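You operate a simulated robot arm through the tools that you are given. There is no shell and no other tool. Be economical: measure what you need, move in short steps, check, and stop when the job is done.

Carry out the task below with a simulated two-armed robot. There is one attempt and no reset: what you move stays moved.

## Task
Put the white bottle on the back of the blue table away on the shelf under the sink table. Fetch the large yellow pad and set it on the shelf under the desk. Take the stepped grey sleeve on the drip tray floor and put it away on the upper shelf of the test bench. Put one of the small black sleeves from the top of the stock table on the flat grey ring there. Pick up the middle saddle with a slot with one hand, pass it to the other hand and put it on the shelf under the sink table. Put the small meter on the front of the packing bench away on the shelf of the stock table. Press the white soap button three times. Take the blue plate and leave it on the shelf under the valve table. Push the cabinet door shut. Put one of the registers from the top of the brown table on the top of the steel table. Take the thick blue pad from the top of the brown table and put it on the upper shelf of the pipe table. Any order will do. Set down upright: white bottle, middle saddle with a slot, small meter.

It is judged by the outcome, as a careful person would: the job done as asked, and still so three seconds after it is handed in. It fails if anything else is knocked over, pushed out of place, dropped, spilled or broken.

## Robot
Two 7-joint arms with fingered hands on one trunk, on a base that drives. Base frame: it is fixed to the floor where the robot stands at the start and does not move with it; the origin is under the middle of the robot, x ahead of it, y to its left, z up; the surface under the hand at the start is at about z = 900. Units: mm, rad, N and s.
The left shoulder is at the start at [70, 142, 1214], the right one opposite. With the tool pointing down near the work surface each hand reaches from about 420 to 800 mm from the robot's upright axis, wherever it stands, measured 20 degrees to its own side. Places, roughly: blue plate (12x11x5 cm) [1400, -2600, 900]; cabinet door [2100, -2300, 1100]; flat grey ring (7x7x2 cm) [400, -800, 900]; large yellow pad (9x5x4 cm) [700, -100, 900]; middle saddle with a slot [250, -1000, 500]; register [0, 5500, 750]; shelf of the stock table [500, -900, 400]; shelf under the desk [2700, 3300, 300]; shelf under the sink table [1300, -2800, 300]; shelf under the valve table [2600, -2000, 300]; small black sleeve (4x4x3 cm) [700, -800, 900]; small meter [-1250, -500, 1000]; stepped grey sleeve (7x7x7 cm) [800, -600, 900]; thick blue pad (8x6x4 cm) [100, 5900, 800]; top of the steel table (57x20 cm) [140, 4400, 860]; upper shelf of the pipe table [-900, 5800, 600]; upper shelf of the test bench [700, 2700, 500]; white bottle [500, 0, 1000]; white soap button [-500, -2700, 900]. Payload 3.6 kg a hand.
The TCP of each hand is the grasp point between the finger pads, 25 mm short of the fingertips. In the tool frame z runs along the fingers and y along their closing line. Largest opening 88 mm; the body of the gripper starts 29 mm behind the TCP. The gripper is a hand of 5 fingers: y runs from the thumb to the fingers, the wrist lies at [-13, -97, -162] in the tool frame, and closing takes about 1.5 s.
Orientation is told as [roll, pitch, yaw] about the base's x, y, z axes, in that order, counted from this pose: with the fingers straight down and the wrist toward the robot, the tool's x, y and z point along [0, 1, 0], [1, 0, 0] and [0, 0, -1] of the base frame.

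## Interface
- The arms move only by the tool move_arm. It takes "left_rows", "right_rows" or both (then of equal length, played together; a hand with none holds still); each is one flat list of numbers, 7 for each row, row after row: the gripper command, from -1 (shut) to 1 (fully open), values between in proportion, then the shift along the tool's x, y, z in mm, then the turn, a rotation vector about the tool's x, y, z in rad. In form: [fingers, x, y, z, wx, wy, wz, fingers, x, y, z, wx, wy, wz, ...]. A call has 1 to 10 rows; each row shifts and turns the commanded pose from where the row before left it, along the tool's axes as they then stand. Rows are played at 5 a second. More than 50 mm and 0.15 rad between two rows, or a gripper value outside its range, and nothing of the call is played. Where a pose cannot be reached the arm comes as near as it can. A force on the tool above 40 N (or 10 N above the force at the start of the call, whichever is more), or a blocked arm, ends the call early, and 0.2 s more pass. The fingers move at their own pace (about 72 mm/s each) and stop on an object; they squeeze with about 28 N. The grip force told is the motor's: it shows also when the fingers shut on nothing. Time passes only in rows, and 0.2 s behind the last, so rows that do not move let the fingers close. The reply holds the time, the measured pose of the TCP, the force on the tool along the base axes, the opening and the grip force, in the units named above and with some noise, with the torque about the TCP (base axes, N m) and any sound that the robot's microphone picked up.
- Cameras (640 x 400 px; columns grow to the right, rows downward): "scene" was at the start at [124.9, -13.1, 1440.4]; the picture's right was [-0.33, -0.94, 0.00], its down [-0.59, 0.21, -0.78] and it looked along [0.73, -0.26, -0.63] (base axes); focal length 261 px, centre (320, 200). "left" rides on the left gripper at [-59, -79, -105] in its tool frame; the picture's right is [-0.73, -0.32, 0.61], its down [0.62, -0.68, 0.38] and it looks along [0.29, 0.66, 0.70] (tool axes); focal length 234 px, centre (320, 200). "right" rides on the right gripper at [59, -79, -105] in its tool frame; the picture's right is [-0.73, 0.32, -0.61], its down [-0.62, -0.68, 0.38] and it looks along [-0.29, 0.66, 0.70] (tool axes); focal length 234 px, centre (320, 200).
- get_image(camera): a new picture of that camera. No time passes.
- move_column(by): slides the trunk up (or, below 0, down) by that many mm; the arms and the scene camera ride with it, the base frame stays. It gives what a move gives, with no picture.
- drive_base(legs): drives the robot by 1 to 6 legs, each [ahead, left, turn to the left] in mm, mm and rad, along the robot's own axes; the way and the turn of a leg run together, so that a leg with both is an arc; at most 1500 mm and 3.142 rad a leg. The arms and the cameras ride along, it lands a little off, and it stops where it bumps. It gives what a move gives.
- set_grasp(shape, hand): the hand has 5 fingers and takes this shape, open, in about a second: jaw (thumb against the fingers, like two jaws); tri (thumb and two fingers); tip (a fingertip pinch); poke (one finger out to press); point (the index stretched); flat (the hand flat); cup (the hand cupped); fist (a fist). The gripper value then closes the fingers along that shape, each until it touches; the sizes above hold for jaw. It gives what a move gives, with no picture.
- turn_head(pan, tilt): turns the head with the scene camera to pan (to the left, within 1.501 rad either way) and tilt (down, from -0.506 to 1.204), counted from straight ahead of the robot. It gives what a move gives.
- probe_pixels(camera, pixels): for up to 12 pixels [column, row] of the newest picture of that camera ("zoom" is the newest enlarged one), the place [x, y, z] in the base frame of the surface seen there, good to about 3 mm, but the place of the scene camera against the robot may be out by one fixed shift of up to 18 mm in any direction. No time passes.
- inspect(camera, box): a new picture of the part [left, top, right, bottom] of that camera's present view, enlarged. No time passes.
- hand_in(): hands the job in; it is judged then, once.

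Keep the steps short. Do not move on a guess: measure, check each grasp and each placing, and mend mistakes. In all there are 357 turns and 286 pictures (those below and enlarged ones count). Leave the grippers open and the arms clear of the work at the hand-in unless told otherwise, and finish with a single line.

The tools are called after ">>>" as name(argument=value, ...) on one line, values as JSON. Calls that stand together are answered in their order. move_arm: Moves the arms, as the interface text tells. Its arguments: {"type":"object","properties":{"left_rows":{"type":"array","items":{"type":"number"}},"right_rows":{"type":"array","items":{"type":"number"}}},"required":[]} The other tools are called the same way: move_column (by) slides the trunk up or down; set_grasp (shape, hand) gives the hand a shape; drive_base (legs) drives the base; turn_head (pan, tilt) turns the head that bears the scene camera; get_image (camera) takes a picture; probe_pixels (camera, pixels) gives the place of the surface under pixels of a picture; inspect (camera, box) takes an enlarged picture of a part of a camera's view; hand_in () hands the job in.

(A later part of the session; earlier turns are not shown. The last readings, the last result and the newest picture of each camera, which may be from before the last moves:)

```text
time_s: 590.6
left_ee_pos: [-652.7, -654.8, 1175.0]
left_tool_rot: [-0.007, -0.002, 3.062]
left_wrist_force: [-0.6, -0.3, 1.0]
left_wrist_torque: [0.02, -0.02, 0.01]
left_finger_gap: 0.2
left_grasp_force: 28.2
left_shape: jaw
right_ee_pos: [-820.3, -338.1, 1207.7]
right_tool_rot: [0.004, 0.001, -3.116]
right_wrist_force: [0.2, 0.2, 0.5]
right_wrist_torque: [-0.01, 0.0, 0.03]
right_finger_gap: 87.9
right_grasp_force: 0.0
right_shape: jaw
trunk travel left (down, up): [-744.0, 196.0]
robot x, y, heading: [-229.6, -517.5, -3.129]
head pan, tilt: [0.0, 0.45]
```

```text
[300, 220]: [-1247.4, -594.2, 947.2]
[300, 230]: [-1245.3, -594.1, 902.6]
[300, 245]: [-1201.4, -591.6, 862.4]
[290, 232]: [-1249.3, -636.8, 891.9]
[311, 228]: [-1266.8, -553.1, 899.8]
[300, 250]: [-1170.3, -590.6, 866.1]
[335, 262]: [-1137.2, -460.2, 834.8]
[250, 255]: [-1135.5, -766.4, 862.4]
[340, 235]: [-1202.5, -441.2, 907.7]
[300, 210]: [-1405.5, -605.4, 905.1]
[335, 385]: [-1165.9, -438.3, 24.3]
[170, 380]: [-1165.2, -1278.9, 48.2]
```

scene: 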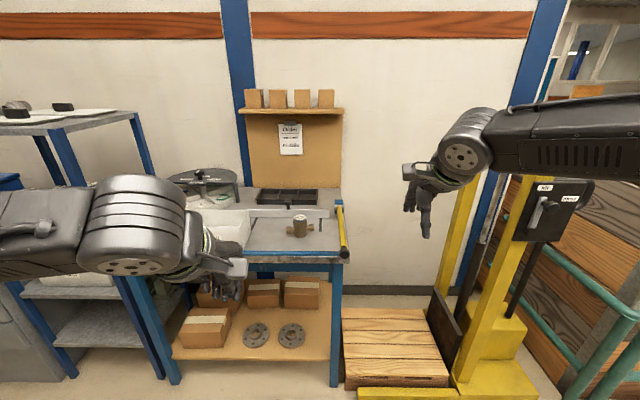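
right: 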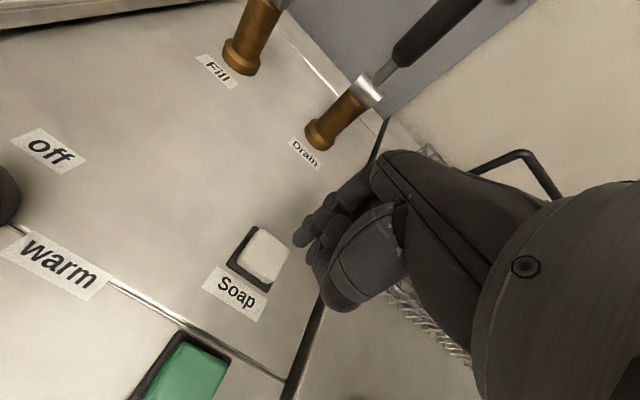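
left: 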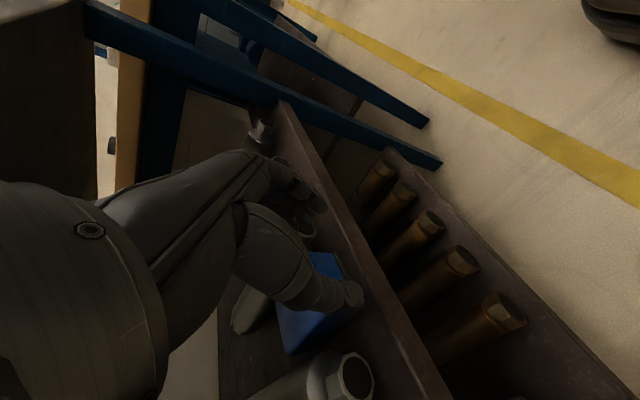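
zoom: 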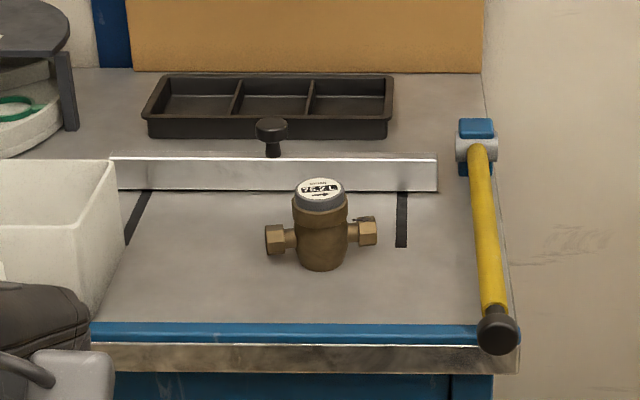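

The small meter stands at about (−1260,−594), top ≈947. I drive so the right hand comes over it.

>>> drive_base(legs=[[0, 225, 0], [425, 0, 0]])

>>> move_column(by=-110)

>>> get_image(camera="right")

```text
time_s: 594.6
left_ee_pos: [-1076.5, -887.5, 1175.1]
left_tool_rot: [-0.007, -0.001, 3.063]
left_wrist_force: [-0.4, -0.3, 0.3]
left_wrist_torque: [-0.01, 0.02, 0.0]
left_finger_gap: 0.1
left_grasp_force: 27.8
left_shape: jaw
right_ee_pos: [-1243.2, -572.0, 1208.1]
right_tool_rot: [0.004, 0.0, -3.115]
right_wrist_force: [-0.3, 0.0, -0.1]
right_wrist_torque: [-0.02, -0.02, 0.01]
right_finger_gap: 87.5
right_grasp_force: 0.0
right_shape: jaw
trunk travel left (down, up): [-744.0, 196.0]
robot x, y, heading: [-655.8, -751.4, -3.127]
head pan, tilt: [0.0, 0.45]
```

```text
time_s: 596.0
left_ee_pos: [-1076.8, -888.4, 1065.2]
left_tool_rot: [-0.005, -0.002, 3.063]
left_wrist_force: [0.0, 0.6, 0.4]
left_wrist_torque: [0.0, -0.01, -0.03]
left_finger_gap: 0.0
left_grasp_force: 28.3
left_shape: jaw
right_ee_pos: [-1244.7, -571.1, 1097.3]
right_tool_rot: [0.005, 0.0, -3.114]
right_wrist_force: [-0.2, 0.2, 0.0]
right_wrist_torque: [0.03, -0.03, 0.01]
right_finger_gap: 87.8
right_grasp_force: 0.0
right_shape: jaw
trunk travel left (down, up): [-634.0, 306.0]
robot x, y, heading: [-651.2, -754.9, -3.124]
head pan, tilt: [0.0, 0.45]
```

```text
113 pictures are left
```

right: 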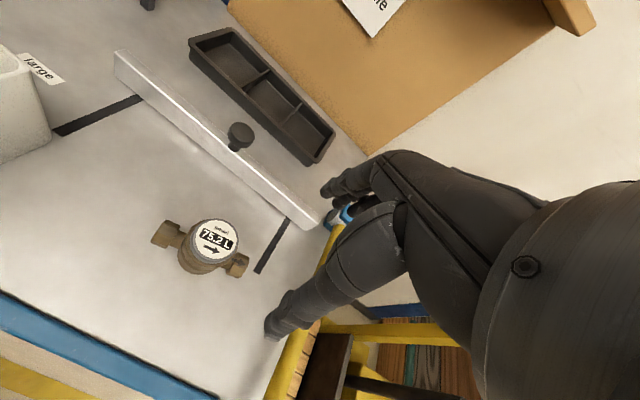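

>>> probe_pixels(camera="right", pixels=[[215, 240], [197, 240], [234, 240], [216, 224], [213, 256], [170, 235], [238, 267], [190, 260], [240, 150], [260, 180]])

```text
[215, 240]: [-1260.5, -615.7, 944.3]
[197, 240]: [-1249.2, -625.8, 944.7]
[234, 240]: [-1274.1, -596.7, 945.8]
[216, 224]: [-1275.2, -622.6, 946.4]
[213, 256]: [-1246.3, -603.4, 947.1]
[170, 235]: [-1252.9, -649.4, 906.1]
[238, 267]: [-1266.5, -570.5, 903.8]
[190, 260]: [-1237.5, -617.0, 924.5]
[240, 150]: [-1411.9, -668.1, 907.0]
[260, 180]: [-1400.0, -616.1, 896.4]
```

Dial centre (−1261,−613), top 946. Position over it and grasp the head.

>>> move_arm(right_rows=[0.6, 14, 6, 35, 0, 0, 0, 0.6, 14, 6, 35, 0, 0, 0, 0.6, 13.5, 5.2, 35, 0, 0, 0, 0.6, 0, 0, 0, 0, 0, 0])

>>> get_image(camera="right")

```text
time_s: 597.0
left_ee_pos: [-1075.2, -887.5, 1063.0]
left_tool_rot: [-0.007, -0.003, 3.063]
left_wrist_force: [-0.7, 0.6, -0.7]
left_wrist_torque: [0.0, 0.0, 0.01]
left_finger_gap: 0.2
left_grasp_force: 27.9
left_shape: jaw
right_ee_pos: [-1259.9, -613.7, 993.1]
right_tool_rot: [0.005, -0.001, -3.115]
right_wrist_force: [0.2, 0.0, -0.7]
right_wrist_torque: [0.0, 0.02, 0.02]
right_finger_gap: 70.5
right_grasp_force: 0.1
right_shape: jaw
trunk travel left (down, up): [-634.0, 306.0]
robot x, y, heading: [-655.2, -748.0, -3.122]
head pan, tilt: [0.0, 0.45]
```

```text
112 pictures are left
```

right: 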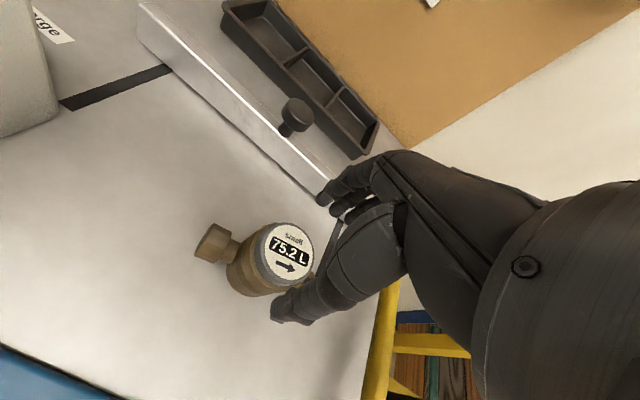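

>>> move_arm(right_rows=[0.6, 0, 0, 35, 0, 0, 0, 0.6, 0, 0, 20, 0, 0, 0, -1, 0, 0, 0, 0, 0, 0, -1, 0, 0, 0, 0, 0, 0, -1, 0, 0, 0, 0, 0, 0, -1, 0, 0, 0, 0, 0, 0, -1, 0, 0, 0, 0, 0, 0, -1, 0, 0, -30, 0, 0, 0, -1, 0, 0, -45, 0, 0, 0, -1, 0, 0, -45, 0, 0, 0])

>>> get_image(camera="right")

```text
time_s: 599.2
left_ee_pos: [-1077.5, -888.2, 1064.7]
left_tool_rot: [-0.006, -0.003, 3.064]
left_wrist_force: [0.2, -0.2, -0.1]
left_wrist_torque: [-0.02, -0.02, -0.02]
left_finger_gap: 0.0
left_grasp_force: 28.1
left_shape: jaw
right_ee_pos: [-1259.7, -615.8, 1056.4]
right_tool_rot: [0.005, 0.004, -3.113]
right_wrist_force: [-0.5, -0.4, -4.1]
right_wrist_torque: [0.0, -0.04, -0.02]
right_finger_gap: 48.8
right_grasp_force: 27.8
right_shape: jaw
trunk travel left (down, up): [-634.0, 306.0]
robot x, y, heading: [-658.7, -750.7, -3.124]
head pan, tilt: [0.0, 0.45]
```

```text
111 pictures are left
```

right: 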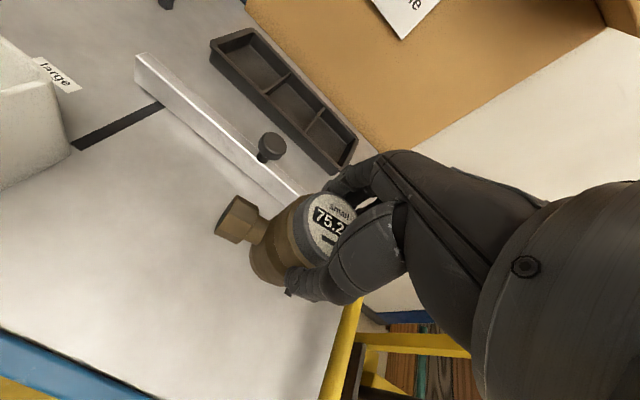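

Held upright (4 N). I raise the trunk, back off, turn to face the stock table (east) and go to a stand-off.

>>> move_column(by=250)

>>> drive_base(legs=[[-330, 0, 0], [0, 0, -3.14], [-270, -20, 0]])

>>> move_column(by=-400)

>>> move_column(by=-290)

>>> turn_head(pan=-0.15, tilt=0.35)

>>> get_image(camera="scene")

```text
time_s: 601.8
left_ee_pos: [-1077.4, -887.1, 1313.3]
left_tool_rot: [-0.006, -0.001, 3.063]
left_wrist_force: [-0.9, 0.7, -0.1]
left_wrist_torque: [0.02, -0.01, 0.02]
left_finger_gap: 0.2
left_grasp_force: 27.7
left_shape: jaw
right_ee_pos: [-1260.8, -614.8, 1305.7]
right_tool_rot: [0.005, 0.003, -3.116]
right_wrist_force: [0.3, -0.5, -5.0]
right_wrist_torque: [-0.01, -0.01, 0.0]
right_finger_gap: 48.8
right_grasp_force: 27.7
right_shape: jaw
trunk travel left (down, up): [-884.0, 56.0]
robot x, y, heading: [-652.5, -754.3, -3.12]
head pan, tilt: [0.0, 0.45]
```

```text
time_s: 612.8
left_ee_pos: [-163.8, -629.4, 1311.8]
left_tool_rot: [-0.007, 0.002, -0.045]
left_wrist_force: [-0.3, -0.2, -0.2]
left_wrist_torque: [-0.01, -0.01, 0.0]
left_finger_gap: 0.1
left_grasp_force: 28.4
left_shape: jaw
right_ee_pos: [28.9, -894.9, 1305.6]
right_tool_rot: [0.003, 0.004, 0.059]
right_wrist_force: [-0.4, 0.0, -4.5]
right_wrist_torque: [-0.03, 0.05, 0.02]
right_finger_gap: 47.9
right_grasp_force: 28.1
right_shape: jaw
trunk travel left (down, up): [-884.0, 56.0]
robot x, y, heading: [-582.1, -779.0, 0.051]
head pan, tilt: [0.0, 0.45]
```

```text
time_s: 616.6
left_ee_pos: [-166.8, -628.4, 914.0]
left_tool_rot: [-0.007, -0.001, -0.046]
left_wrist_force: [-1.4, 0.4, 0.1]
left_wrist_torque: [-0.05, 0.01, 0.01]
left_finger_gap: 0.2
left_grasp_force: 28.3
left_shape: jaw
right_ee_pos: [25.6, -895.5, 905.3]
right_tool_rot: [0.003, 0.002, 0.06]
right_wrist_force: [1.0, -0.2, -4.1]
right_wrist_torque: [0.04, 0.06, 0.0]
right_finger_gap: 47.9
right_grasp_force: 27.8
right_shape: jaw
trunk travel left (down, up): [-484.0, 456.0]
robot x, y, heading: [-583.2, -776.3, 0.054]
head pan, tilt: [0.0, 0.45]
```

```text
time_s: 619.5
left_ee_pos: [-166.9, -629.1, 624.0]
left_tool_rot: [-0.006, 0.002, -0.045]
left_wrist_force: [0.1, 0.2, 0.2]
left_wrist_torque: [0.01, 0.01, 0.02]
left_finger_gap: 0.0
left_grasp_force: 27.7
left_shape: jaw
right_ee_pos: [24.4, -897.0, 615.3]
right_tool_rot: [0.003, 0.001, 0.059]
right_wrist_force: [-0.3, 0.3, -4.7]
right_wrist_torque: [-0.03, 0.03, -0.01]
right_finger_gap: 47.8
right_grasp_force: 27.7
right_shape: jaw
trunk travel left (down, up): [-194.0, 746.0]
robot x, y, heading: [-585.2, -779.3, 0.049]
head pan, tilt: [0.0, 0.45]
```

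```text
time_s: 620.2
left_ee_pos: [-167.8, -629.4, 623.5]
left_tool_rot: [-0.006, 0.0, -0.046]
left_wrist_force: [-0.6, -0.5, 0.1]
left_wrist_torque: [0.02, -0.01, -0.03]
left_finger_gap: 0.1
left_grasp_force: 28.6
left_shape: jaw
right_ee_pos: [26.4, -896.3, 615.7]
right_tool_rot: [0.001, 0.002, 0.06]
right_wrist_force: [0.4, -0.6, -3.8]
right_wrist_torque: [0.01, 0.04, 0.02]
right_finger_gap: 47.9
right_grasp_force: 28.1
right_shape: jaw
trunk travel left (down, up): [-194.0, 746.0]
robot x, y, heading: [-585.2, -778.4, 0.049]
head pan, tilt: [-0.15, 0.351]
```

```text
110 pictures are left
```

scene: 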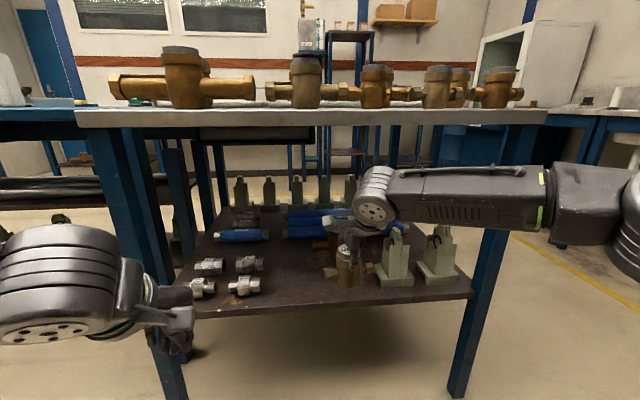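

>>> inspect(camera="scene", box=[180, 170, 480, 320])

>>> probe_pixels(camera="scene", pixels=[[300, 298], [290, 280], [320, 290], [245, 285], [395, 278], [395, 245], [437, 270], [440, 235], [310, 255], [345, 284], [470, 290], [310, 115]])

>>> get_image(camera="right")

```text
2.13 times, centred on (330, 245) of scene
```

zoom: 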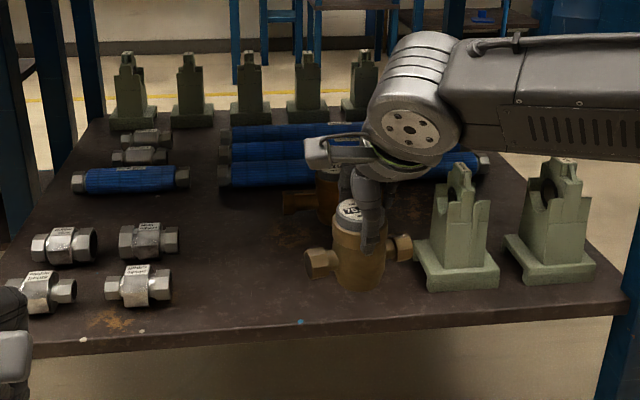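

```text
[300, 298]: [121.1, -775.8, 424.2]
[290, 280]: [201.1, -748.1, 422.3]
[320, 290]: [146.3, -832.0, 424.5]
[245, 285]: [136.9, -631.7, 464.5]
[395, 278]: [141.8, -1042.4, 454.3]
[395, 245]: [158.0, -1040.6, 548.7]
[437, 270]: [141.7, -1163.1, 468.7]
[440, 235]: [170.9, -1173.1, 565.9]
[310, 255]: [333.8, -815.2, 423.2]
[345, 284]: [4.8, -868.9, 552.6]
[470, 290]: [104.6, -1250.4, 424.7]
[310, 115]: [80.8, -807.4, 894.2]
```

```text
108 pictures are left
```

right: 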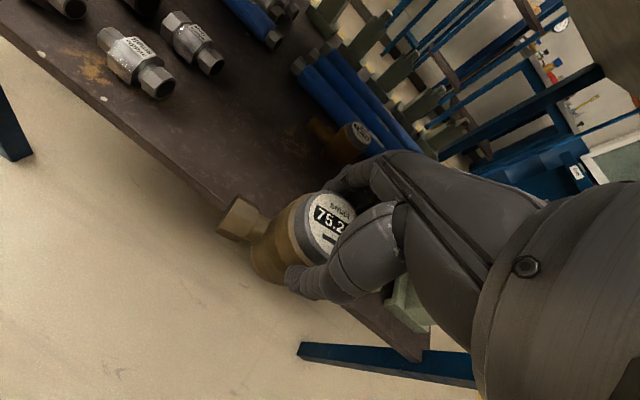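

Free shelf space around (205,−800), z≈423. I shift left 100 mm and drive in 150 mm.

>>> drive_base(legs=[[0, 95, -0.05], [150, 0, 0]])

>>> get_image(camera="right")

>>> get_image(camera="scene")

```text
time_s: 622.3
left_ee_pos: [-12.2, -555.4, 622.6]
left_tool_rot: [-0.007, 0.0, -0.096]
left_wrist_force: [-0.2, 0.2, 0.0]
left_wrist_torque: [0.03, 0.03, -0.01]
left_finger_gap: 0.0
left_grasp_force: 28.2
left_shape: jaw
right_ee_pos: [165.3, -831.6, 615.7]
right_tool_rot: [0.005, 0.001, 0.008]
right_wrist_force: [-0.2, 0.5, -4.3]
right_wrist_torque: [0.01, 0.02, -0.03]
right_finger_gap: 48.1
right_grasp_force: 28.3
right_shape: jaw
trunk travel left (down, up): [-194.0, 746.0]
robot x, y, heading: [-436.0, -682.2, -0.001]
head pan, tilt: [-0.15, 0.351]
```

```text
107 pictures are left
```

right: 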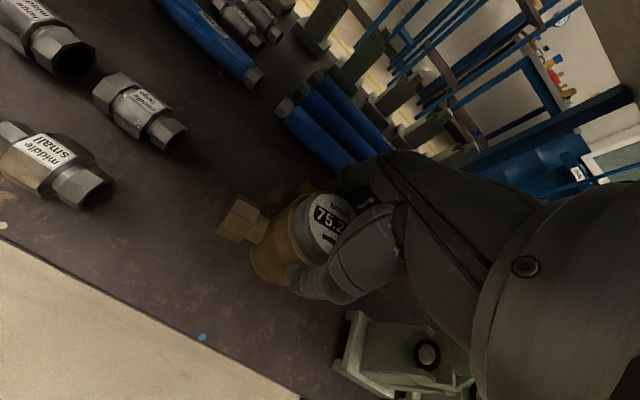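

```text
106 pictures are left
```

scene: 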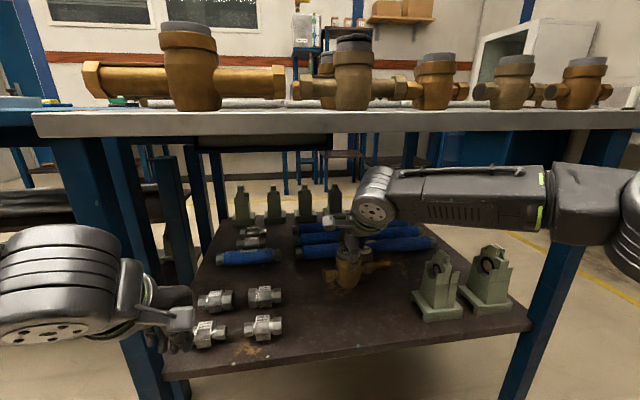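

>>> probe_pixels(camera="right", pixels=[[220, 290], [200, 335], [250, 300], [285, 330], [300, 310], [300, 186], [350, 350], [170, 200], [180, 140]])

>>> probe_pixels(camera="scene", pixels=[[378, 266], [365, 268], [320, 250], [415, 300], [430, 270], [440, 262]])

>>> inspect(camera="scene", box=[280, 210, 540, 350])

```text
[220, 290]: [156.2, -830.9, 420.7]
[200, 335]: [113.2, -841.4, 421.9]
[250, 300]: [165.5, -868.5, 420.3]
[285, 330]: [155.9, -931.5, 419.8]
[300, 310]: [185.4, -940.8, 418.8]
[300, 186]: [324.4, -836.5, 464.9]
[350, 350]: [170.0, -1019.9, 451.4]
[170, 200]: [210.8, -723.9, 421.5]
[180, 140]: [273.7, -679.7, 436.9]
```

```text
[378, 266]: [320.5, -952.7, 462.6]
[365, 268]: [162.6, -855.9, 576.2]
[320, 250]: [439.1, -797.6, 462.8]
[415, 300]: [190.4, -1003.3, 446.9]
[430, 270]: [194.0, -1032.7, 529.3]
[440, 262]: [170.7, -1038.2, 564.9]
```

```text
2.46 times, centred on (410, 280) of scene
```

zoom: 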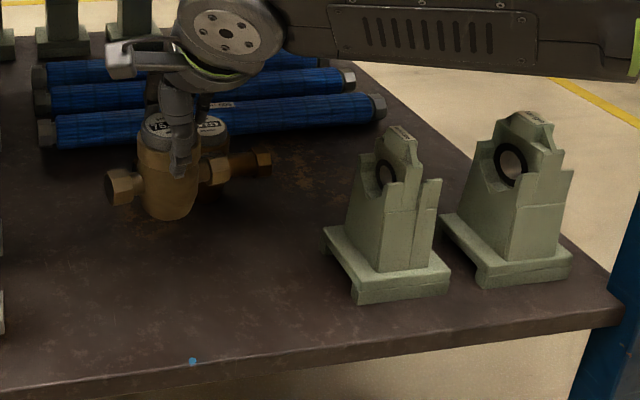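

Our spot (190,−805) is clear; shelf z≈420.5. Lower the meter.

>>> move_arm(right_rows=[-1, 9, 8, 35, 0, 0, 0, -1, 9, 8, 35, 0, 0, 0, -1, 9, 8, 35, 0, 0, 0, -1, 0, 0, 10, 0, 0, 0, -1, 0, 0, 0, 0, 0, 0])

>>> move_arm(right_rows=[-1, 0, 0, 3, 0, 0, 0, -1, 0, 0, 2, 0, 0, 0, -1, 0, 0, 0, 0, 0, 0])

>>> get_image(camera="scene")

```text
time_s: 623.5
left_ee_pos: [-13.2, -555.6, 623.2]
left_tool_rot: [-0.006, 0.0, -0.097]
left_wrist_force: [-0.2, -0.1, -0.6]
left_wrist_torque: [0.04, -0.02, -0.03]
left_finger_gap: 0.0
left_grasp_force: 28.0
left_shape: jaw
right_ee_pos: [172.5, -822.1, 507.2]
right_tool_rot: [0.006, 0.001, 0.011]
right_wrist_force: [-0.7, -0.2, -3.9]
right_wrist_torque: [-0.03, 0.04, 0.03]
right_finger_gap: 48.2
right_grasp_force: 27.8
right_shape: jaw
right hand out of reach, approached as far as the arm can: row 3, 4
trunk travel left (down, up): [-194.0, 746.0]
robot x, y, heading: [-439.0, -680.9, 0.005]
head pan, tilt: [-0.15, 0.351]
```

```text
time_s: 624.3
left_ee_pos: [-12.7, -555.9, 623.4]
left_tool_rot: [-0.007, 0.001, -0.097]
left_wrist_force: [-0.4, 0.2, -0.6]
left_wrist_torque: [0.01, 0.0, -0.02]
left_finger_gap: 0.3
left_grasp_force: 28.0
left_shape: jaw
right_ee_pos: [170.1, -822.6, 502.1]
right_tool_rot: [0.004, 0.001, 0.011]
right_wrist_force: [0.1, -0.4, -3.9]
right_wrist_torque: [0.03, 0.02, 0.02]
right_finger_gap: 47.8
right_grasp_force: 27.6
right_shape: jaw
trunk travel left (down, up): [-194.0, 746.0]
robot x, y, heading: [-439.1, -685.1, -0.002]
head pan, tilt: [-0.15, 0.351]
```

```text
104 pictures are left
```

scene: 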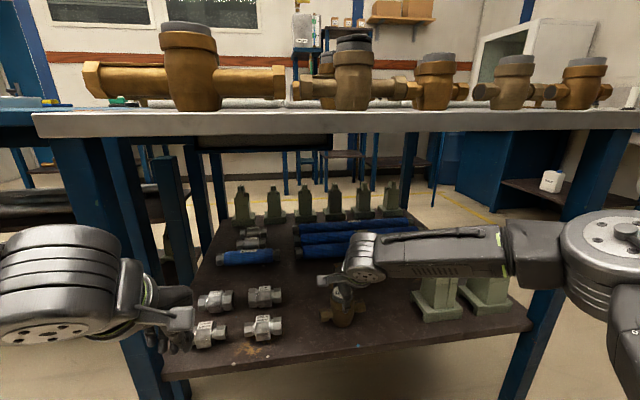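

>>> drive_base(legs=[[20, 0, 0]])

>>> move_arm(right_rows=[-1, 0, 0, 3, 0, 0, 0, -1, 0, 0, 2, 0, 0, 0, -1, 0, 0, 2, 0, 0, 0, -1, 0, 0, 0, 0, 0, 0])

```text
time_s: 625.1
left_ee_pos: [7.2, -555.0, 623.5]
left_tool_rot: [-0.005, 0.0, -0.097]
left_wrist_force: [0.7, -0.1, 0.6]
left_wrist_torque: [0.0, 0.0, 0.01]
left_finger_gap: 0.0
left_grasp_force: 28.0
left_shape: jaw
right_ee_pos: [190.7, -823.1, 503.0]
right_tool_rot: [0.004, 0.002, 0.012]
right_wrist_force: [0.4, -0.4, -5.2]
right_wrist_torque: [0.02, 0.02, -0.01]
right_finger_gap: 47.9
right_grasp_force: 27.8
right_shape: jaw
trunk travel left (down, up): [-194.0, 746.0]
robot x, y, heading: [-413.8, -682.5, -0.003]
head pan, tilt: [-0.15, 0.351]
```

```text
time_s: 626.1
left_ee_pos: [6.1, -555.2, 626.4]
left_tool_rot: [-0.008, -0.002, -0.095]
left_wrist_force: [-0.2, -0.4, 0.5]
left_wrist_torque: [0.0, -0.01, -0.02]
left_finger_gap: 0.0
left_grasp_force: 28.2
left_shape: jaw
right_ee_pos: [190.7, -823.9, 496.2]
right_tool_rot: [0.005, -0.004, 0.011]
right_wrist_force: [2.6, 0.4, 4.3]
right_wrist_torque: [0.0, -0.18, -0.01]
right_finger_gap: 48.2
right_grasp_force: 28.0
right_shape: jaw
trunk travel left (down, up): [-194.0, 746.0]
robot x, y, heading: [-419.0, -682.3, 0.001]
head pan, tilt: [-0.15, 0.351]
```

Contact (4 N up). Release and rise.

>>> move_arm(right_rows=[0.2, 0, 0, 0, 0, 0, 0, 0.4, 0, 0, 0, 0, 0, 0, 0.6, 0, 0, 0, 0, 0, 0, 0.6, 0, 0, -30, 0, 0, 0, 0.6, 0, 0, -40, 0, 0, 0, 0.6, 0, 0, -30, 0, 0, 0])

>>> get_image(camera="right")

```text
time_s: 627.5
left_ee_pos: [6.1, -556.2, 624.3]
left_tool_rot: [-0.007, -0.001, -0.097]
left_wrist_force: [0.9, -0.4, -0.1]
left_wrist_torque: [0.03, 0.03, -0.01]
left_finger_gap: 0.1
left_grasp_force: 28.4
left_shape: jaw
right_ee_pos: [190.2, -822.5, 595.4]
right_tool_rot: [0.004, 0.003, 0.01]
right_wrist_force: [0.1, -0.3, 0.5]
right_wrist_torque: [0.02, 0.02, 0.02]
right_finger_gap: 70.2
right_grasp_force: 0.1
right_shape: jaw
trunk travel left (down, up): [-194.0, 746.0]
robot x, y, heading: [-419.7, -685.5, 0.0]
head pan, tilt: [-0.15, 0.351]
```

```text
103 pictures are left
```

right: 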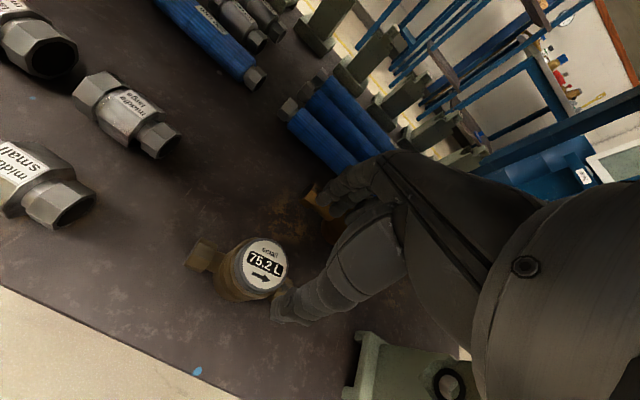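

The meter stands upright on the stock shelf. I back out 130 mm, shift right 210 mm, and look at the saddles.

>>> drive_base(legs=[[-150, 0, 0], [0, -205, 0]])

>>> get_image(camera="right")

>>> inspect(camera="scene", box=[260, 170, 540, 340])

```text
time_s: 630.1
left_ee_pos: [-143.5, -758.4, 623.8]
left_tool_rot: [-0.005, -0.001, -0.095]
left_wrist_force: [0.3, -0.4, -0.5]
left_wrist_torque: [0.0, 0.02, 0.01]
left_finger_gap: 0.0
left_grasp_force: 28.0
left_shape: jaw
right_ee_pos: [42.3, -1024.8, 593.9]
right_tool_rot: [0.005, 0.002, 0.011]
right_wrist_force: [-0.4, 0.0, 0.2]
right_wrist_torque: [-0.02, -0.01, -0.01]
right_finger_gap: 70.1
right_grasp_force: 0.1
right_shape: jaw
trunk travel left (down, up): [-194.0, 746.0]
robot x, y, heading: [-567.0, -886.2, 0.001]
head pan, tilt: [-0.15, 0.351]
```

```text
102 pictures are left
```

right: 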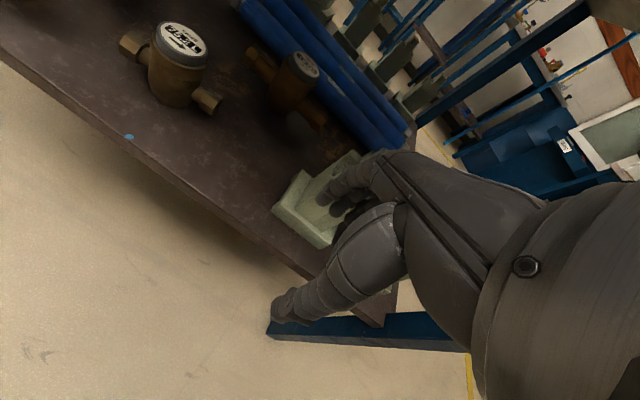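

```text
2.29 times, centred on (400, 255) of scene
```

zoom: 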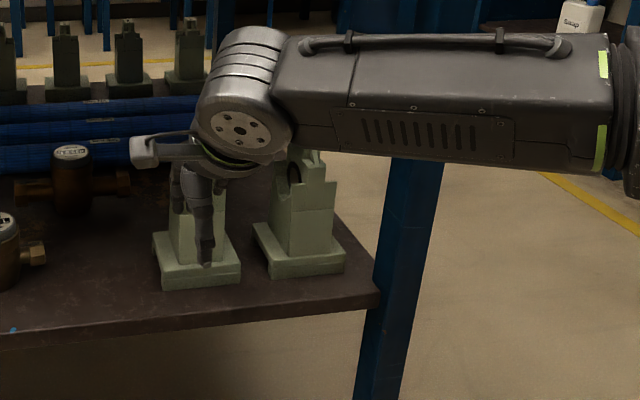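

I move the right hand left out of the view and zoom in on the two saddles' labels.

>>> move_arm(right_rows=[0.6, 0, -40, -30, 0, 0, 0, 0.6, 0, -40, -40, 0, 0, 0, 0.6, 0, -40, -40, 0, 0, 0, 0.6, 0, 0, -45, 0, 0, 0])

>>> turn_head(pan=-0.15, tilt=0.3)

>>> inspect(camera="scene", box=[310, 200, 430, 320])

```text
refused: row 2 steps farther than a row can; nothing moved
```

```text
time_s: 630.7
left_ee_pos: [-142.0, -758.1, 624.5]
left_tool_rot: [-0.005, -0.002, -0.095]
left_wrist_force: [-0.3, 0.3, -0.5]
left_wrist_torque: [0.0, 0.0, 0.0]
left_finger_gap: 0.2
left_grasp_force: 27.9
left_shape: jaw
right_ee_pos: [41.7, -1025.3, 594.4]
right_tool_rot: [0.004, 0.003, 0.011]
right_wrist_force: [-0.1, 0.1, 0.3]
right_wrist_torque: [-0.01, 0.01, 0.03]
right_finger_gap: 70.4
right_grasp_force: 0.0
right_shape: jaw
trunk travel left (down, up): [-194.0, 746.0]
robot x, y, heading: [-568.8, -890.4, 0.003]
head pan, tilt: [-0.15, 0.3]
```

```text
3.33 times, centred on (370, 260) of scene
```

zoom: 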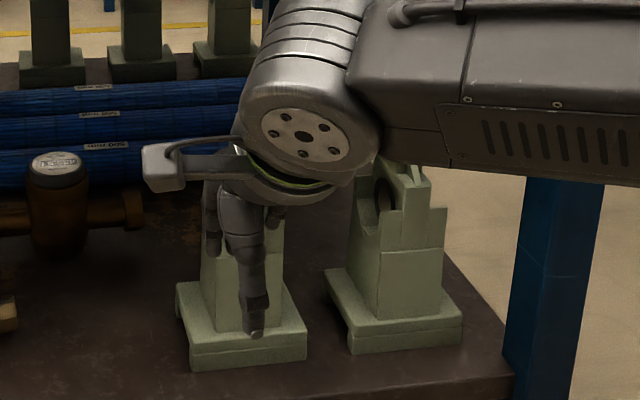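

>>> move_arm(right_rows=[0.6, 35, -30, 0, 0, 0, 0, 0.6, 35, -30, 0, 0, 0, 0, 0.6, 35, -30, 0, 0, 0, 0, 0.6, 35, -30, 0, 0, 0, 0, 0.6, 0, 0, 0, 0, 0, 0])

>>> get_image(camera="scene")

>>> inspect(camera="scene", box=[310, 190, 430, 310])

>>> get_image(camera="right")

```text
time_s: 631.9
left_ee_pos: [-143.5, -758.4, 623.4]
left_tool_rot: [-0.007, 0.0, -0.093]
left_wrist_force: [0.0, 0.1, -0.2]
left_wrist_torque: [0.0, -0.02, 0.02]
left_finger_gap: 0.0
left_grasp_force: 28.0
left_shape: jaw
right_ee_pos: [-88.3, -942.3, 596.8]
right_tool_rot: [0.005, 0.001, 0.012]
right_wrist_force: [0.3, 0.6, -0.6]
right_wrist_torque: [0.03, 0.0, 0.0]
right_finger_gap: 70.0
right_grasp_force: 0.0
right_shape: jaw
right hand out of reach, approached as far as the arm can: row 2, 3, 4
trunk travel left (down, up): [-194.0, 746.0]
robot x, y, heading: [-570.0, -882.5, -0.001]
head pan, tilt: [-0.15, 0.3]
```

```text
99 pictures are left
```

scene: 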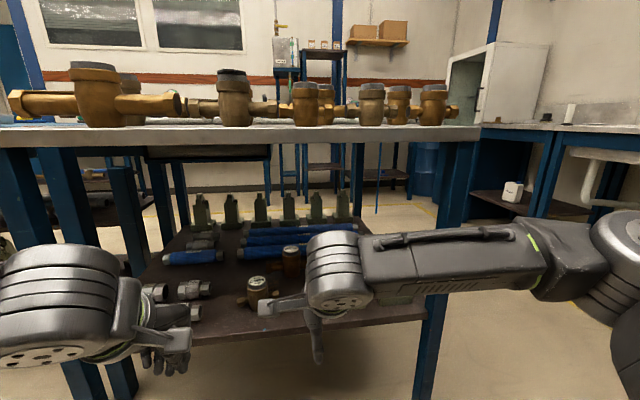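

```text
3.33 times, centred on (370, 250) of scene
```

zoom: 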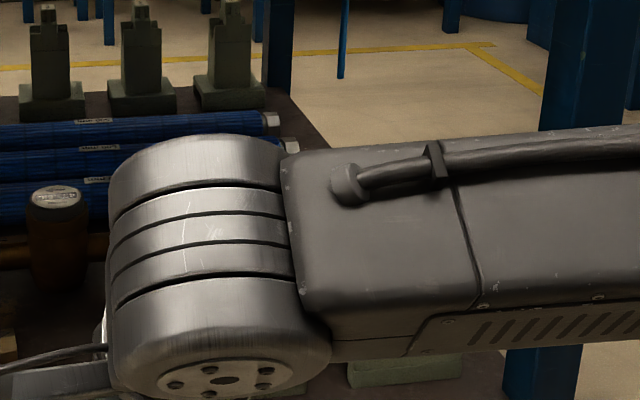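

```text
97 pictures are left
```

right: 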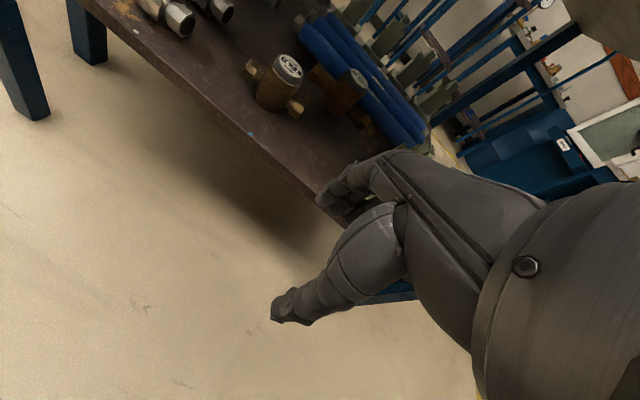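

>>> drive_base(legs=[[0, -230, 0]])

>>> turn_head(pan=0.05, tilt=0.35)

>>> inspect(camera="scene", box=[230, 160, 430, 290])

```text
time_s: 633.6
left_ee_pos: [-142.3, -984.0, 624.4]
left_tool_rot: [-0.006, -0.004, -0.092]
left_wrist_force: [0.9, 0.0, -0.5]
left_wrist_torque: [0.01, -0.02, -0.01]
left_finger_gap: 0.0
left_grasp_force: 27.7
left_shape: jaw
right_ee_pos: [-85.1, -1169.4, 595.8]
right_tool_rot: [0.006, 0.003, 0.014]
right_wrist_force: [0.7, 0.1, 0.3]
right_wrist_torque: [-0.03, 0.01, 0.02]
right_finger_gap: 70.1
right_grasp_force: 0.1
right_shape: jaw
trunk travel left (down, up): [-194.0, 746.0]
robot x, y, heading: [-566.5, -1111.5, 0.005]
head pan, tilt: [-0.15, 0.3]
```

```text
time_s: 634.3
left_ee_pos: [-143.0, -983.0, 624.3]
left_tool_rot: [-0.007, -0.001, -0.092]
left_wrist_force: [0.0, 0.0, -0.1]
left_wrist_torque: [-0.01, 0.01, 0.01]
left_finger_gap: 0.0
left_grasp_force: 27.8
left_shape: jaw
right_ee_pos: [-86.4, -1169.1, 596.4]
right_tool_rot: [0.005, 0.002, 0.015]
right_wrist_force: [0.2, 0.0, 0.1]
right_wrist_torque: [-0.04, -0.02, 0.02]
right_finger_gap: 70.1
right_grasp_force: 0.0
right_shape: jaw
trunk travel left (down, up): [-194.0, 746.0]
robot x, y, heading: [-564.6, -1115.5, 0.003]
head pan, tilt: [0.051, 0.351]
```

```text
3.08 times, centred on (330, 225) of scene
```

zoom: 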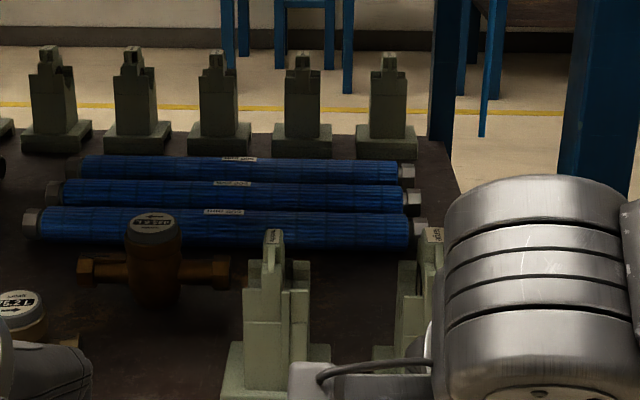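

>>> inspect(camera="scene", box=[300, 225, 385, 290])

```text
6.15 times, centred on (342, 258) of scene
```

zoom: 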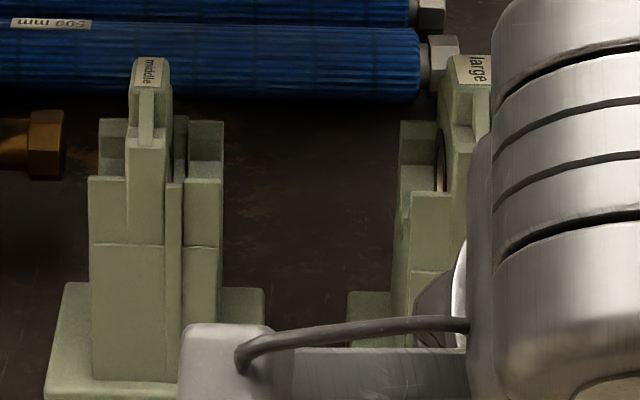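

The left saddle is labelled "middle" and has the slot. I'll pick it with the left hand (wrist to the left, closing across its 60 mm width) and hand it to the right. First yaw the left hand and align.

>>> move_arm(left_rows=[1, 0, 0, 0, 0, 0, 0.147, 1, 0, 0, 0, 0, 0, 0.147, 1, 0, 0, 0, 0, 0, 0.147, 1, 0, 0, 0, 0, 0, 0.147, 1, 0, 0, 0, 0, 0, 0.147, 1, 0, 0, 0, 0, 0, 0.147, 1, 0, 0, 0, 0, 0, 0.147, 1, 0, 0, 0, 0, 0, 0.147, 1, 0, 0, 0, 0, 0, 0.147, 1, 0, 0, 0, 0, 0, 0.147])

>>> drive_base(legs=[[150, -55, 0]])

>>> get_image(camera="left")

```text
time_s: 636.5
left_ee_pos: [-142.8, -983.6, 623.2]
left_tool_rot: [-0.001, -0.007, -1.565]
left_wrist_force: [0.6, 0.2, -0.2]
left_wrist_torque: [-0.01, -0.02, -0.02]
left_finger_gap: 87.5
left_grasp_force: 0.1
left_shape: jaw
right_ee_pos: [-85.3, -1168.2, 597.2]
right_tool_rot: [0.006, 0.002, 0.014]
right_wrist_force: [0.0, -0.5, 0.7]
right_wrist_torque: [0.02, 0.02, -0.01]
right_finger_gap: 70.2
right_grasp_force: 0.0
right_shape: jaw
trunk travel left (down, up): [-194.0, 746.0]
robot x, y, heading: [-565.2, -1114.0, 0.009]
head pan, tilt: [0.051, 0.351]
```

```text
time_s: 638.0
left_ee_pos: [9.5, -1037.9, 623.8]
left_tool_rot: [0.001, -0.008, -1.562]
left_wrist_force: [0.3, 0.6, -0.6]
left_wrist_torque: [-0.03, 0.0, -0.03]
left_finger_gap: 87.6
left_grasp_force: 0.0
left_shape: jaw
right_ee_pos: [65.9, -1224.3, 596.3]
right_tool_rot: [0.005, 0.002, 0.013]
right_wrist_force: [0.1, -1.5, 0.6]
right_wrist_torque: [0.04, -0.01, -0.02]
right_finger_gap: 70.0
right_grasp_force: 0.0
right_shape: jaw
trunk travel left (down, up): [-194.0, 746.0]
robot x, y, heading: [-413.7, -1166.6, 0.002]
head pan, tilt: [0.051, 0.351]
```

```text
94 pictures are left
```

left: 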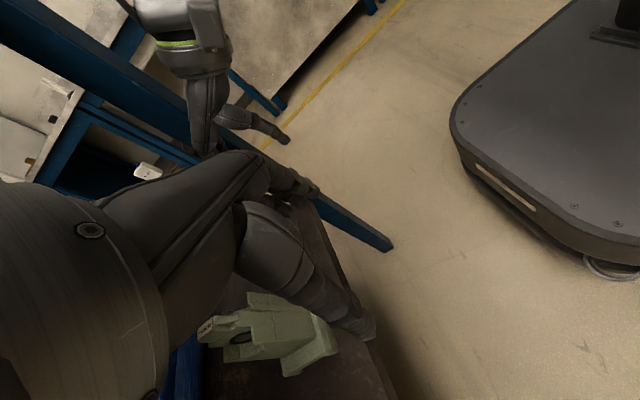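

>>> inspect(camera="left", box=[180, 270, 360, 400])

>>> probe_pixels(camera="zoom", pixels=[[85, 200], [110, 225], [260, 110], [300, 100], [200, 170], [160, 245], [300, 220], [250, 230], [420, 230], [540, 240], [380, 340], [450, 170]])

```text
3.08 times, centred on (270, 335) of left
```

zoom: 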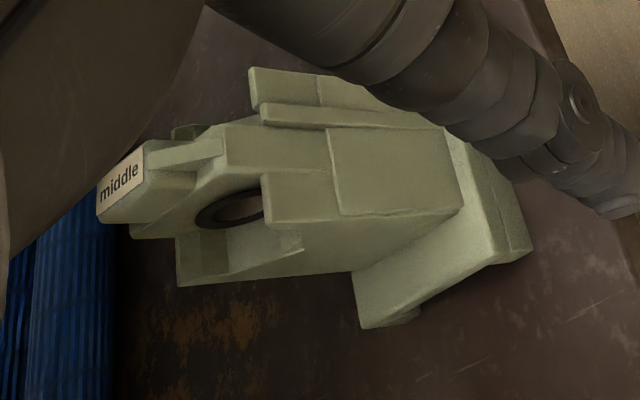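

```text
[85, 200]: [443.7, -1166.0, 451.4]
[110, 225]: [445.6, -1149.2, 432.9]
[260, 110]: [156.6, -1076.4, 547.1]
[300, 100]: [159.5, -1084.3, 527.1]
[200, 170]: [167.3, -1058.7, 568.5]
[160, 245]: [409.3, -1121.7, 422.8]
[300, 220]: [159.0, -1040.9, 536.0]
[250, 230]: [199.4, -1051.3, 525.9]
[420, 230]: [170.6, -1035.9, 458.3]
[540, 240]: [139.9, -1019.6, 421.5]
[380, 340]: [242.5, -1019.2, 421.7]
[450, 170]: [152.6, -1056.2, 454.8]
```

>>> probe_pixels(camera="zoom", pixels=[[125, 183], [115, 190], [138, 170], [140, 195], [170, 205], [185, 260], [270, 180], [290, 245], [340, 260], [130, 225], [180, 130], [215, 275]])

```text
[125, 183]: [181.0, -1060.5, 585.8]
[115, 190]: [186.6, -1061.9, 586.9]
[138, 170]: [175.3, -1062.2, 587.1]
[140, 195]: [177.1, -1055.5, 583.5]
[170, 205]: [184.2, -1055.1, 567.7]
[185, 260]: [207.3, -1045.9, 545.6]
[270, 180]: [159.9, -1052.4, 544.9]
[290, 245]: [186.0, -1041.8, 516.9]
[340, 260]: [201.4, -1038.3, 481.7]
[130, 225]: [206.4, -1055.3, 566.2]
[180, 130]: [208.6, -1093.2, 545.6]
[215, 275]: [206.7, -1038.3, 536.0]
```

The saddle's top tab (x 172–200, y ≈−1062, z 550–587, ~14 mm thick) is a good handle. I pull the right hand back, drive in 60 mm and bring the left hand over the tab.

>>> move_arm(right_rows=[0.6, 0, -25, 0, 0, 0, 0, 0.6, 0, -25, 0, 0, 0, 0], left_rows=[0.3, 0, 0, -10, 0, 0, 0, 0.3, 0, 0, -4, 0, 0, 0])

>>> drive_base(legs=[[60, 0, 0]])

>>> move_arm(left_rows=[0.3, 38, 8, 0, 0, 0, 0, 0.3, 38, 8, 0, 0, 0, 0, 0.3, 36, 8, 0, 0, 0, 0, 0.3, 0, 0, 0, 0, 0, 0])

>>> get_image(camera="left")

```text
time_s: 638.6
left_ee_pos: [8.4, -1038.2, 636.3]
left_tool_rot: [-0.001, -0.008, -1.565]
left_wrist_force: [0.5, 0.3, -0.5]
left_wrist_torque: [-0.04, 0.0, 0.02]
left_finger_gap: 57.8
left_grasp_force: 0.0
left_shape: jaw
right_ee_pos: [15.5, -1223.4, 596.1]
right_tool_rot: [0.005, 0.001, 0.013]
right_wrist_force: [-0.2, 0.3, -0.2]
right_wrist_torque: [-0.01, -0.01, 0.01]
right_finger_gap: 70.3
right_grasp_force: 0.0
right_shape: jaw
trunk travel left (down, up): [-194.0, 746.0]
robot x, y, heading: [-416.1, -1168.4, 0.0]
head pan, tilt: [0.051, 0.351]
```

```text
time_s: 639.5
left_ee_pos: [69.0, -1037.9, 637.1]
left_tool_rot: [0.0, -0.009, -1.562]
left_wrist_force: [-0.4, -0.5, 0.1]
left_wrist_torque: [0.03, -0.03, 0.03]
left_finger_gap: 57.8
left_grasp_force: 0.1
left_shape: jaw
right_ee_pos: [77.3, -1224.0, 596.3]
right_tool_rot: [0.007, 0.001, 0.012]
right_wrist_force: [-0.5, -0.3, 0.7]
right_wrist_torque: [-0.01, -0.01, -0.02]
right_finger_gap: 70.2
right_grasp_force: 0.0
right_shape: jaw
trunk travel left (down, up): [-194.0, 746.0]
robot x, y, heading: [-357.3, -1169.2, -0.001]
head pan, tilt: [0.051, 0.351]
```

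```text
time_s: 640.5
left_ee_pos: [179.5, -1060.9, 641.2]
left_tool_rot: [0.0, -0.005, -1.564]
left_wrist_force: [-0.4, -0.5, 0.1]
left_wrist_torque: [0.02, -0.01, 0.01]
left_finger_gap: 57.5
left_grasp_force: 0.1
left_shape: jaw
right_ee_pos: [75.7, -1223.8, 597.4]
right_tool_rot: [0.004, 0.004, 0.01]
right_wrist_force: [-0.4, -0.2, -0.1]
right_wrist_torque: [0.0, 0.01, -0.02]
right_finger_gap: 69.9
right_grasp_force: 0.1
right_shape: jaw
trunk travel left (down, up): [-194.0, 746.0]
robot x, y, heading: [-357.8, -1169.4, 0.002]
head pan, tilt: [0.051, 0.351]
```

```text
92 pictures are left
```

left: 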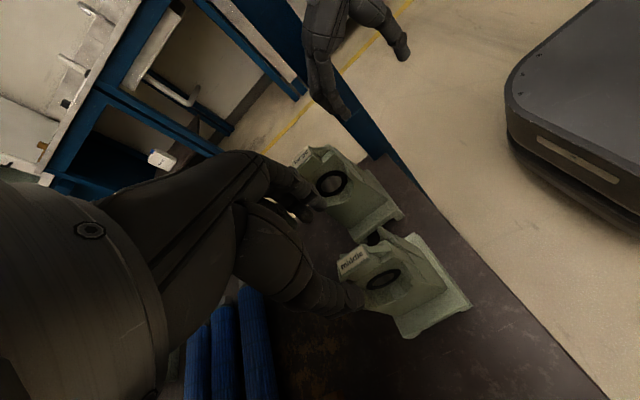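

The label tab lies at (353,260), as predicted below the TCP. Descend 66 mm and close.

>>> move_arm(left_rows=[0.3, 5, 1, 25, 0, 0, 0, 0.3, 0, 0, 25, 0, 0, 0, 0.3, 0, 0, 15, 0, 0, 0, -1, 0, 0, 0, 0, 0, 0, -1, 0, 0, 0, 0, 0, 0, -1, 0, 0, 0, 0, 0, 0, -1, 0, 0, 0, 0, 0, 0, -1, 0, 0, 0, 0, 0, 0])

>>> inspect(camera="left", box=[240, 180, 460, 350])

```text
time_s: 642.3
left_ee_pos: [185.6, -1064.2, 574.2]
left_tool_rot: [0.001, -0.007, -1.564]
left_wrist_force: [-0.8, -0.1, -0.5]
left_wrist_torque: [-0.02, 0.04, -0.06]
left_finger_gap: 11.6
left_grasp_force: 28.0
left_shape: jaw
right_ee_pos: [75.8, -1224.2, 596.9]
right_tool_rot: [0.006, 0.002, 0.01]
right_wrist_force: [-0.1, 0.1, -1.1]
right_wrist_torque: [0.01, 0.0, -0.04]
right_finger_gap: 70.3
right_grasp_force: 0.0
right_shape: jaw
trunk travel left (down, up): [-194.0, 746.0]
robot x, y, heading: [-359.3, -1165.6, 0.001]
head pan, tilt: [0.051, 0.351]
```

```text
2.35 times, centred on (350, 265) of left
```

zoom: 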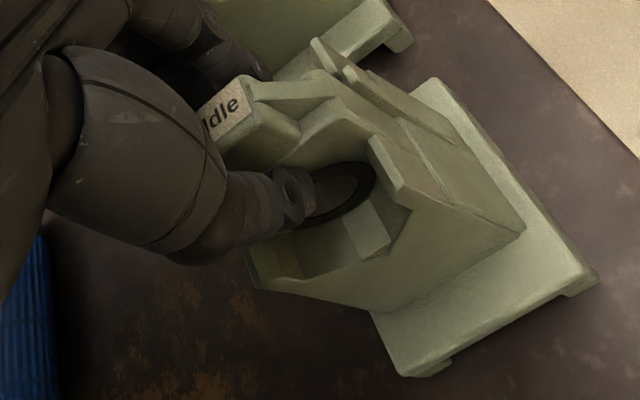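

Gripped (gap 11.6). Lift 40 mm and weigh.

>>> move_arm(left_rows=[-1, 0, 0, -10, 0, 0, 0, -1, 0, 0, -15, 0, 0, 0, -1, 0, 0, -15, 0, 0, 0, -1, 0, 0, 0, 0, 0, 0])

>>> get_image(camera="scene")

```text
time_s: 643.3
left_ee_pos: [185.1, -1062.5, 612.1]
left_tool_rot: [-0.002, -0.008, -1.563]
left_wrist_force: [-0.7, 0.7, -6.2]
left_wrist_torque: [0.0, -0.03, 0.02]
left_finger_gap: 11.3
left_grasp_force: 28.6
left_shape: jaw
right_ee_pos: [76.5, -1224.3, 596.7]
right_tool_rot: [0.005, 0.001, 0.011]
right_wrist_force: [-0.1, -0.5, 0.2]
right_wrist_torque: [-0.01, -0.01, 0.0]
right_finger_gap: 70.2
right_grasp_force: 0.1
right_shape: jaw
trunk travel left (down, up): [-194.0, 746.0]
robot x, y, heading: [-356.6, -1167.4, 0.001]
head pan, tilt: [0.051, 0.351]
```

```text
90 pictures are left
```

scene: 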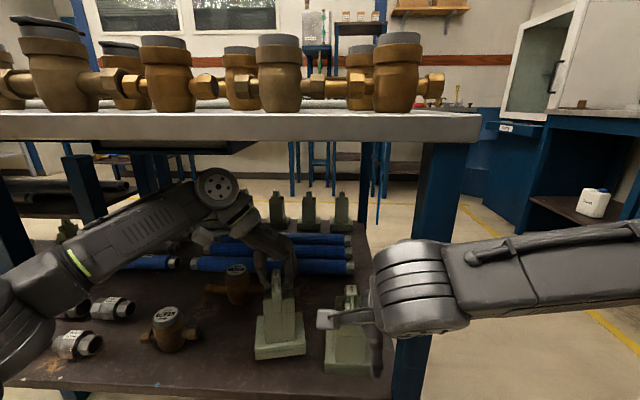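

Held upright (6 N). Back out 320 mm, then raise the trunk to hand over in free space.

>>> drive_base(legs=[[-330, 0, 0]])

>>> move_column(by=350)

>>> turn_head(pan=0.0, tilt=0.75)

>>> get_image(camera="scene")

```text
time_s: 645.5
left_ee_pos: [-149.0, -1061.5, 611.1]
left_tool_rot: [-0.001, -0.006, -1.557]
left_wrist_force: [-0.5, 0.1, -6.3]
left_wrist_torque: [0.0, 0.05, -0.02]
left_finger_gap: 11.0
left_grasp_force: 27.9
left_shape: jaw
right_ee_pos: [-256.8, -1223.4, 596.0]
right_tool_rot: [0.005, 0.002, 0.017]
right_wrist_force: [0.4, 0.0, 0.1]
right_wrist_torque: [0.01, 0.0, 0.03]
right_finger_gap: 70.1
right_grasp_force: 0.0
right_shape: jaw
trunk travel left (down, up): [-194.0, 746.0]
robot x, y, heading: [-688.4, -1169.1, 0.007]
head pan, tilt: [0.051, 0.351]
```

```text
time_s: 649.0
left_ee_pos: [-148.5, -1060.8, 960.3]
left_tool_rot: [-0.002, -0.008, -1.559]
left_wrist_force: [0.5, 0.2, -6.4]
left_wrist_torque: [-0.01, -0.05, 0.02]
left_finger_gap: 11.2
left_grasp_force: 28.0
left_shape: jaw
right_ee_pos: [-256.5, -1222.1, 947.0]
right_tool_rot: [0.004, 0.001, 0.018]
right_wrist_force: [0.5, 0.2, 0.0]
right_wrist_torque: [-0.02, 0.0, 0.0]
right_finger_gap: 70.2
right_grasp_force: 0.0
right_shape: jaw
trunk travel left (down, up): [-544.0, 396.0]
robot x, y, heading: [-689.9, -1169.1, 0.006]
head pan, tilt: [0.051, 0.351]
```

```text
time_s: 649.8
left_ee_pos: [-148.4, -1061.1, 961.1]
left_tool_rot: [-0.001, -0.006, -1.559]
left_wrist_force: [-0.3, 0.7, -6.5]
left_wrist_torque: [0.02, 0.01, 0.05]
left_finger_gap: 11.3
left_grasp_force: 28.0
left_shape: jaw
right_ee_pos: [-255.7, -1223.5, 946.3]
right_tool_rot: [0.007, 0.003, 0.017]
right_wrist_force: [0.5, 0.6, -0.5]
right_wrist_torque: [-0.03, 0.02, -0.02]
right_finger_gap: 70.2
right_grasp_force: 0.1
right_shape: jaw
trunk travel left (down, up): [-544.0, 396.0]
robot x, y, heading: [-690.6, -1171.6, 0.006]
head pan, tilt: [0.0, 0.75]
```

```text
89 pictures are left
```

scene: 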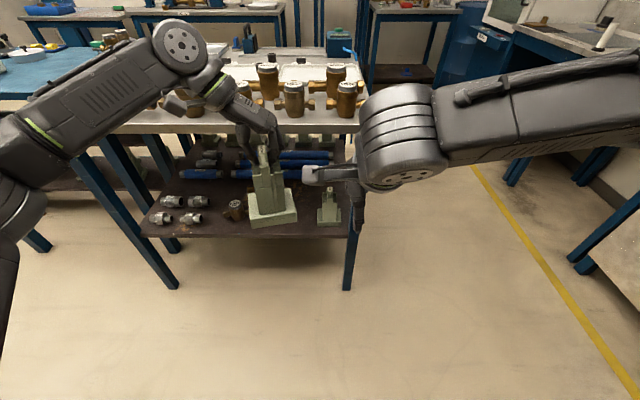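

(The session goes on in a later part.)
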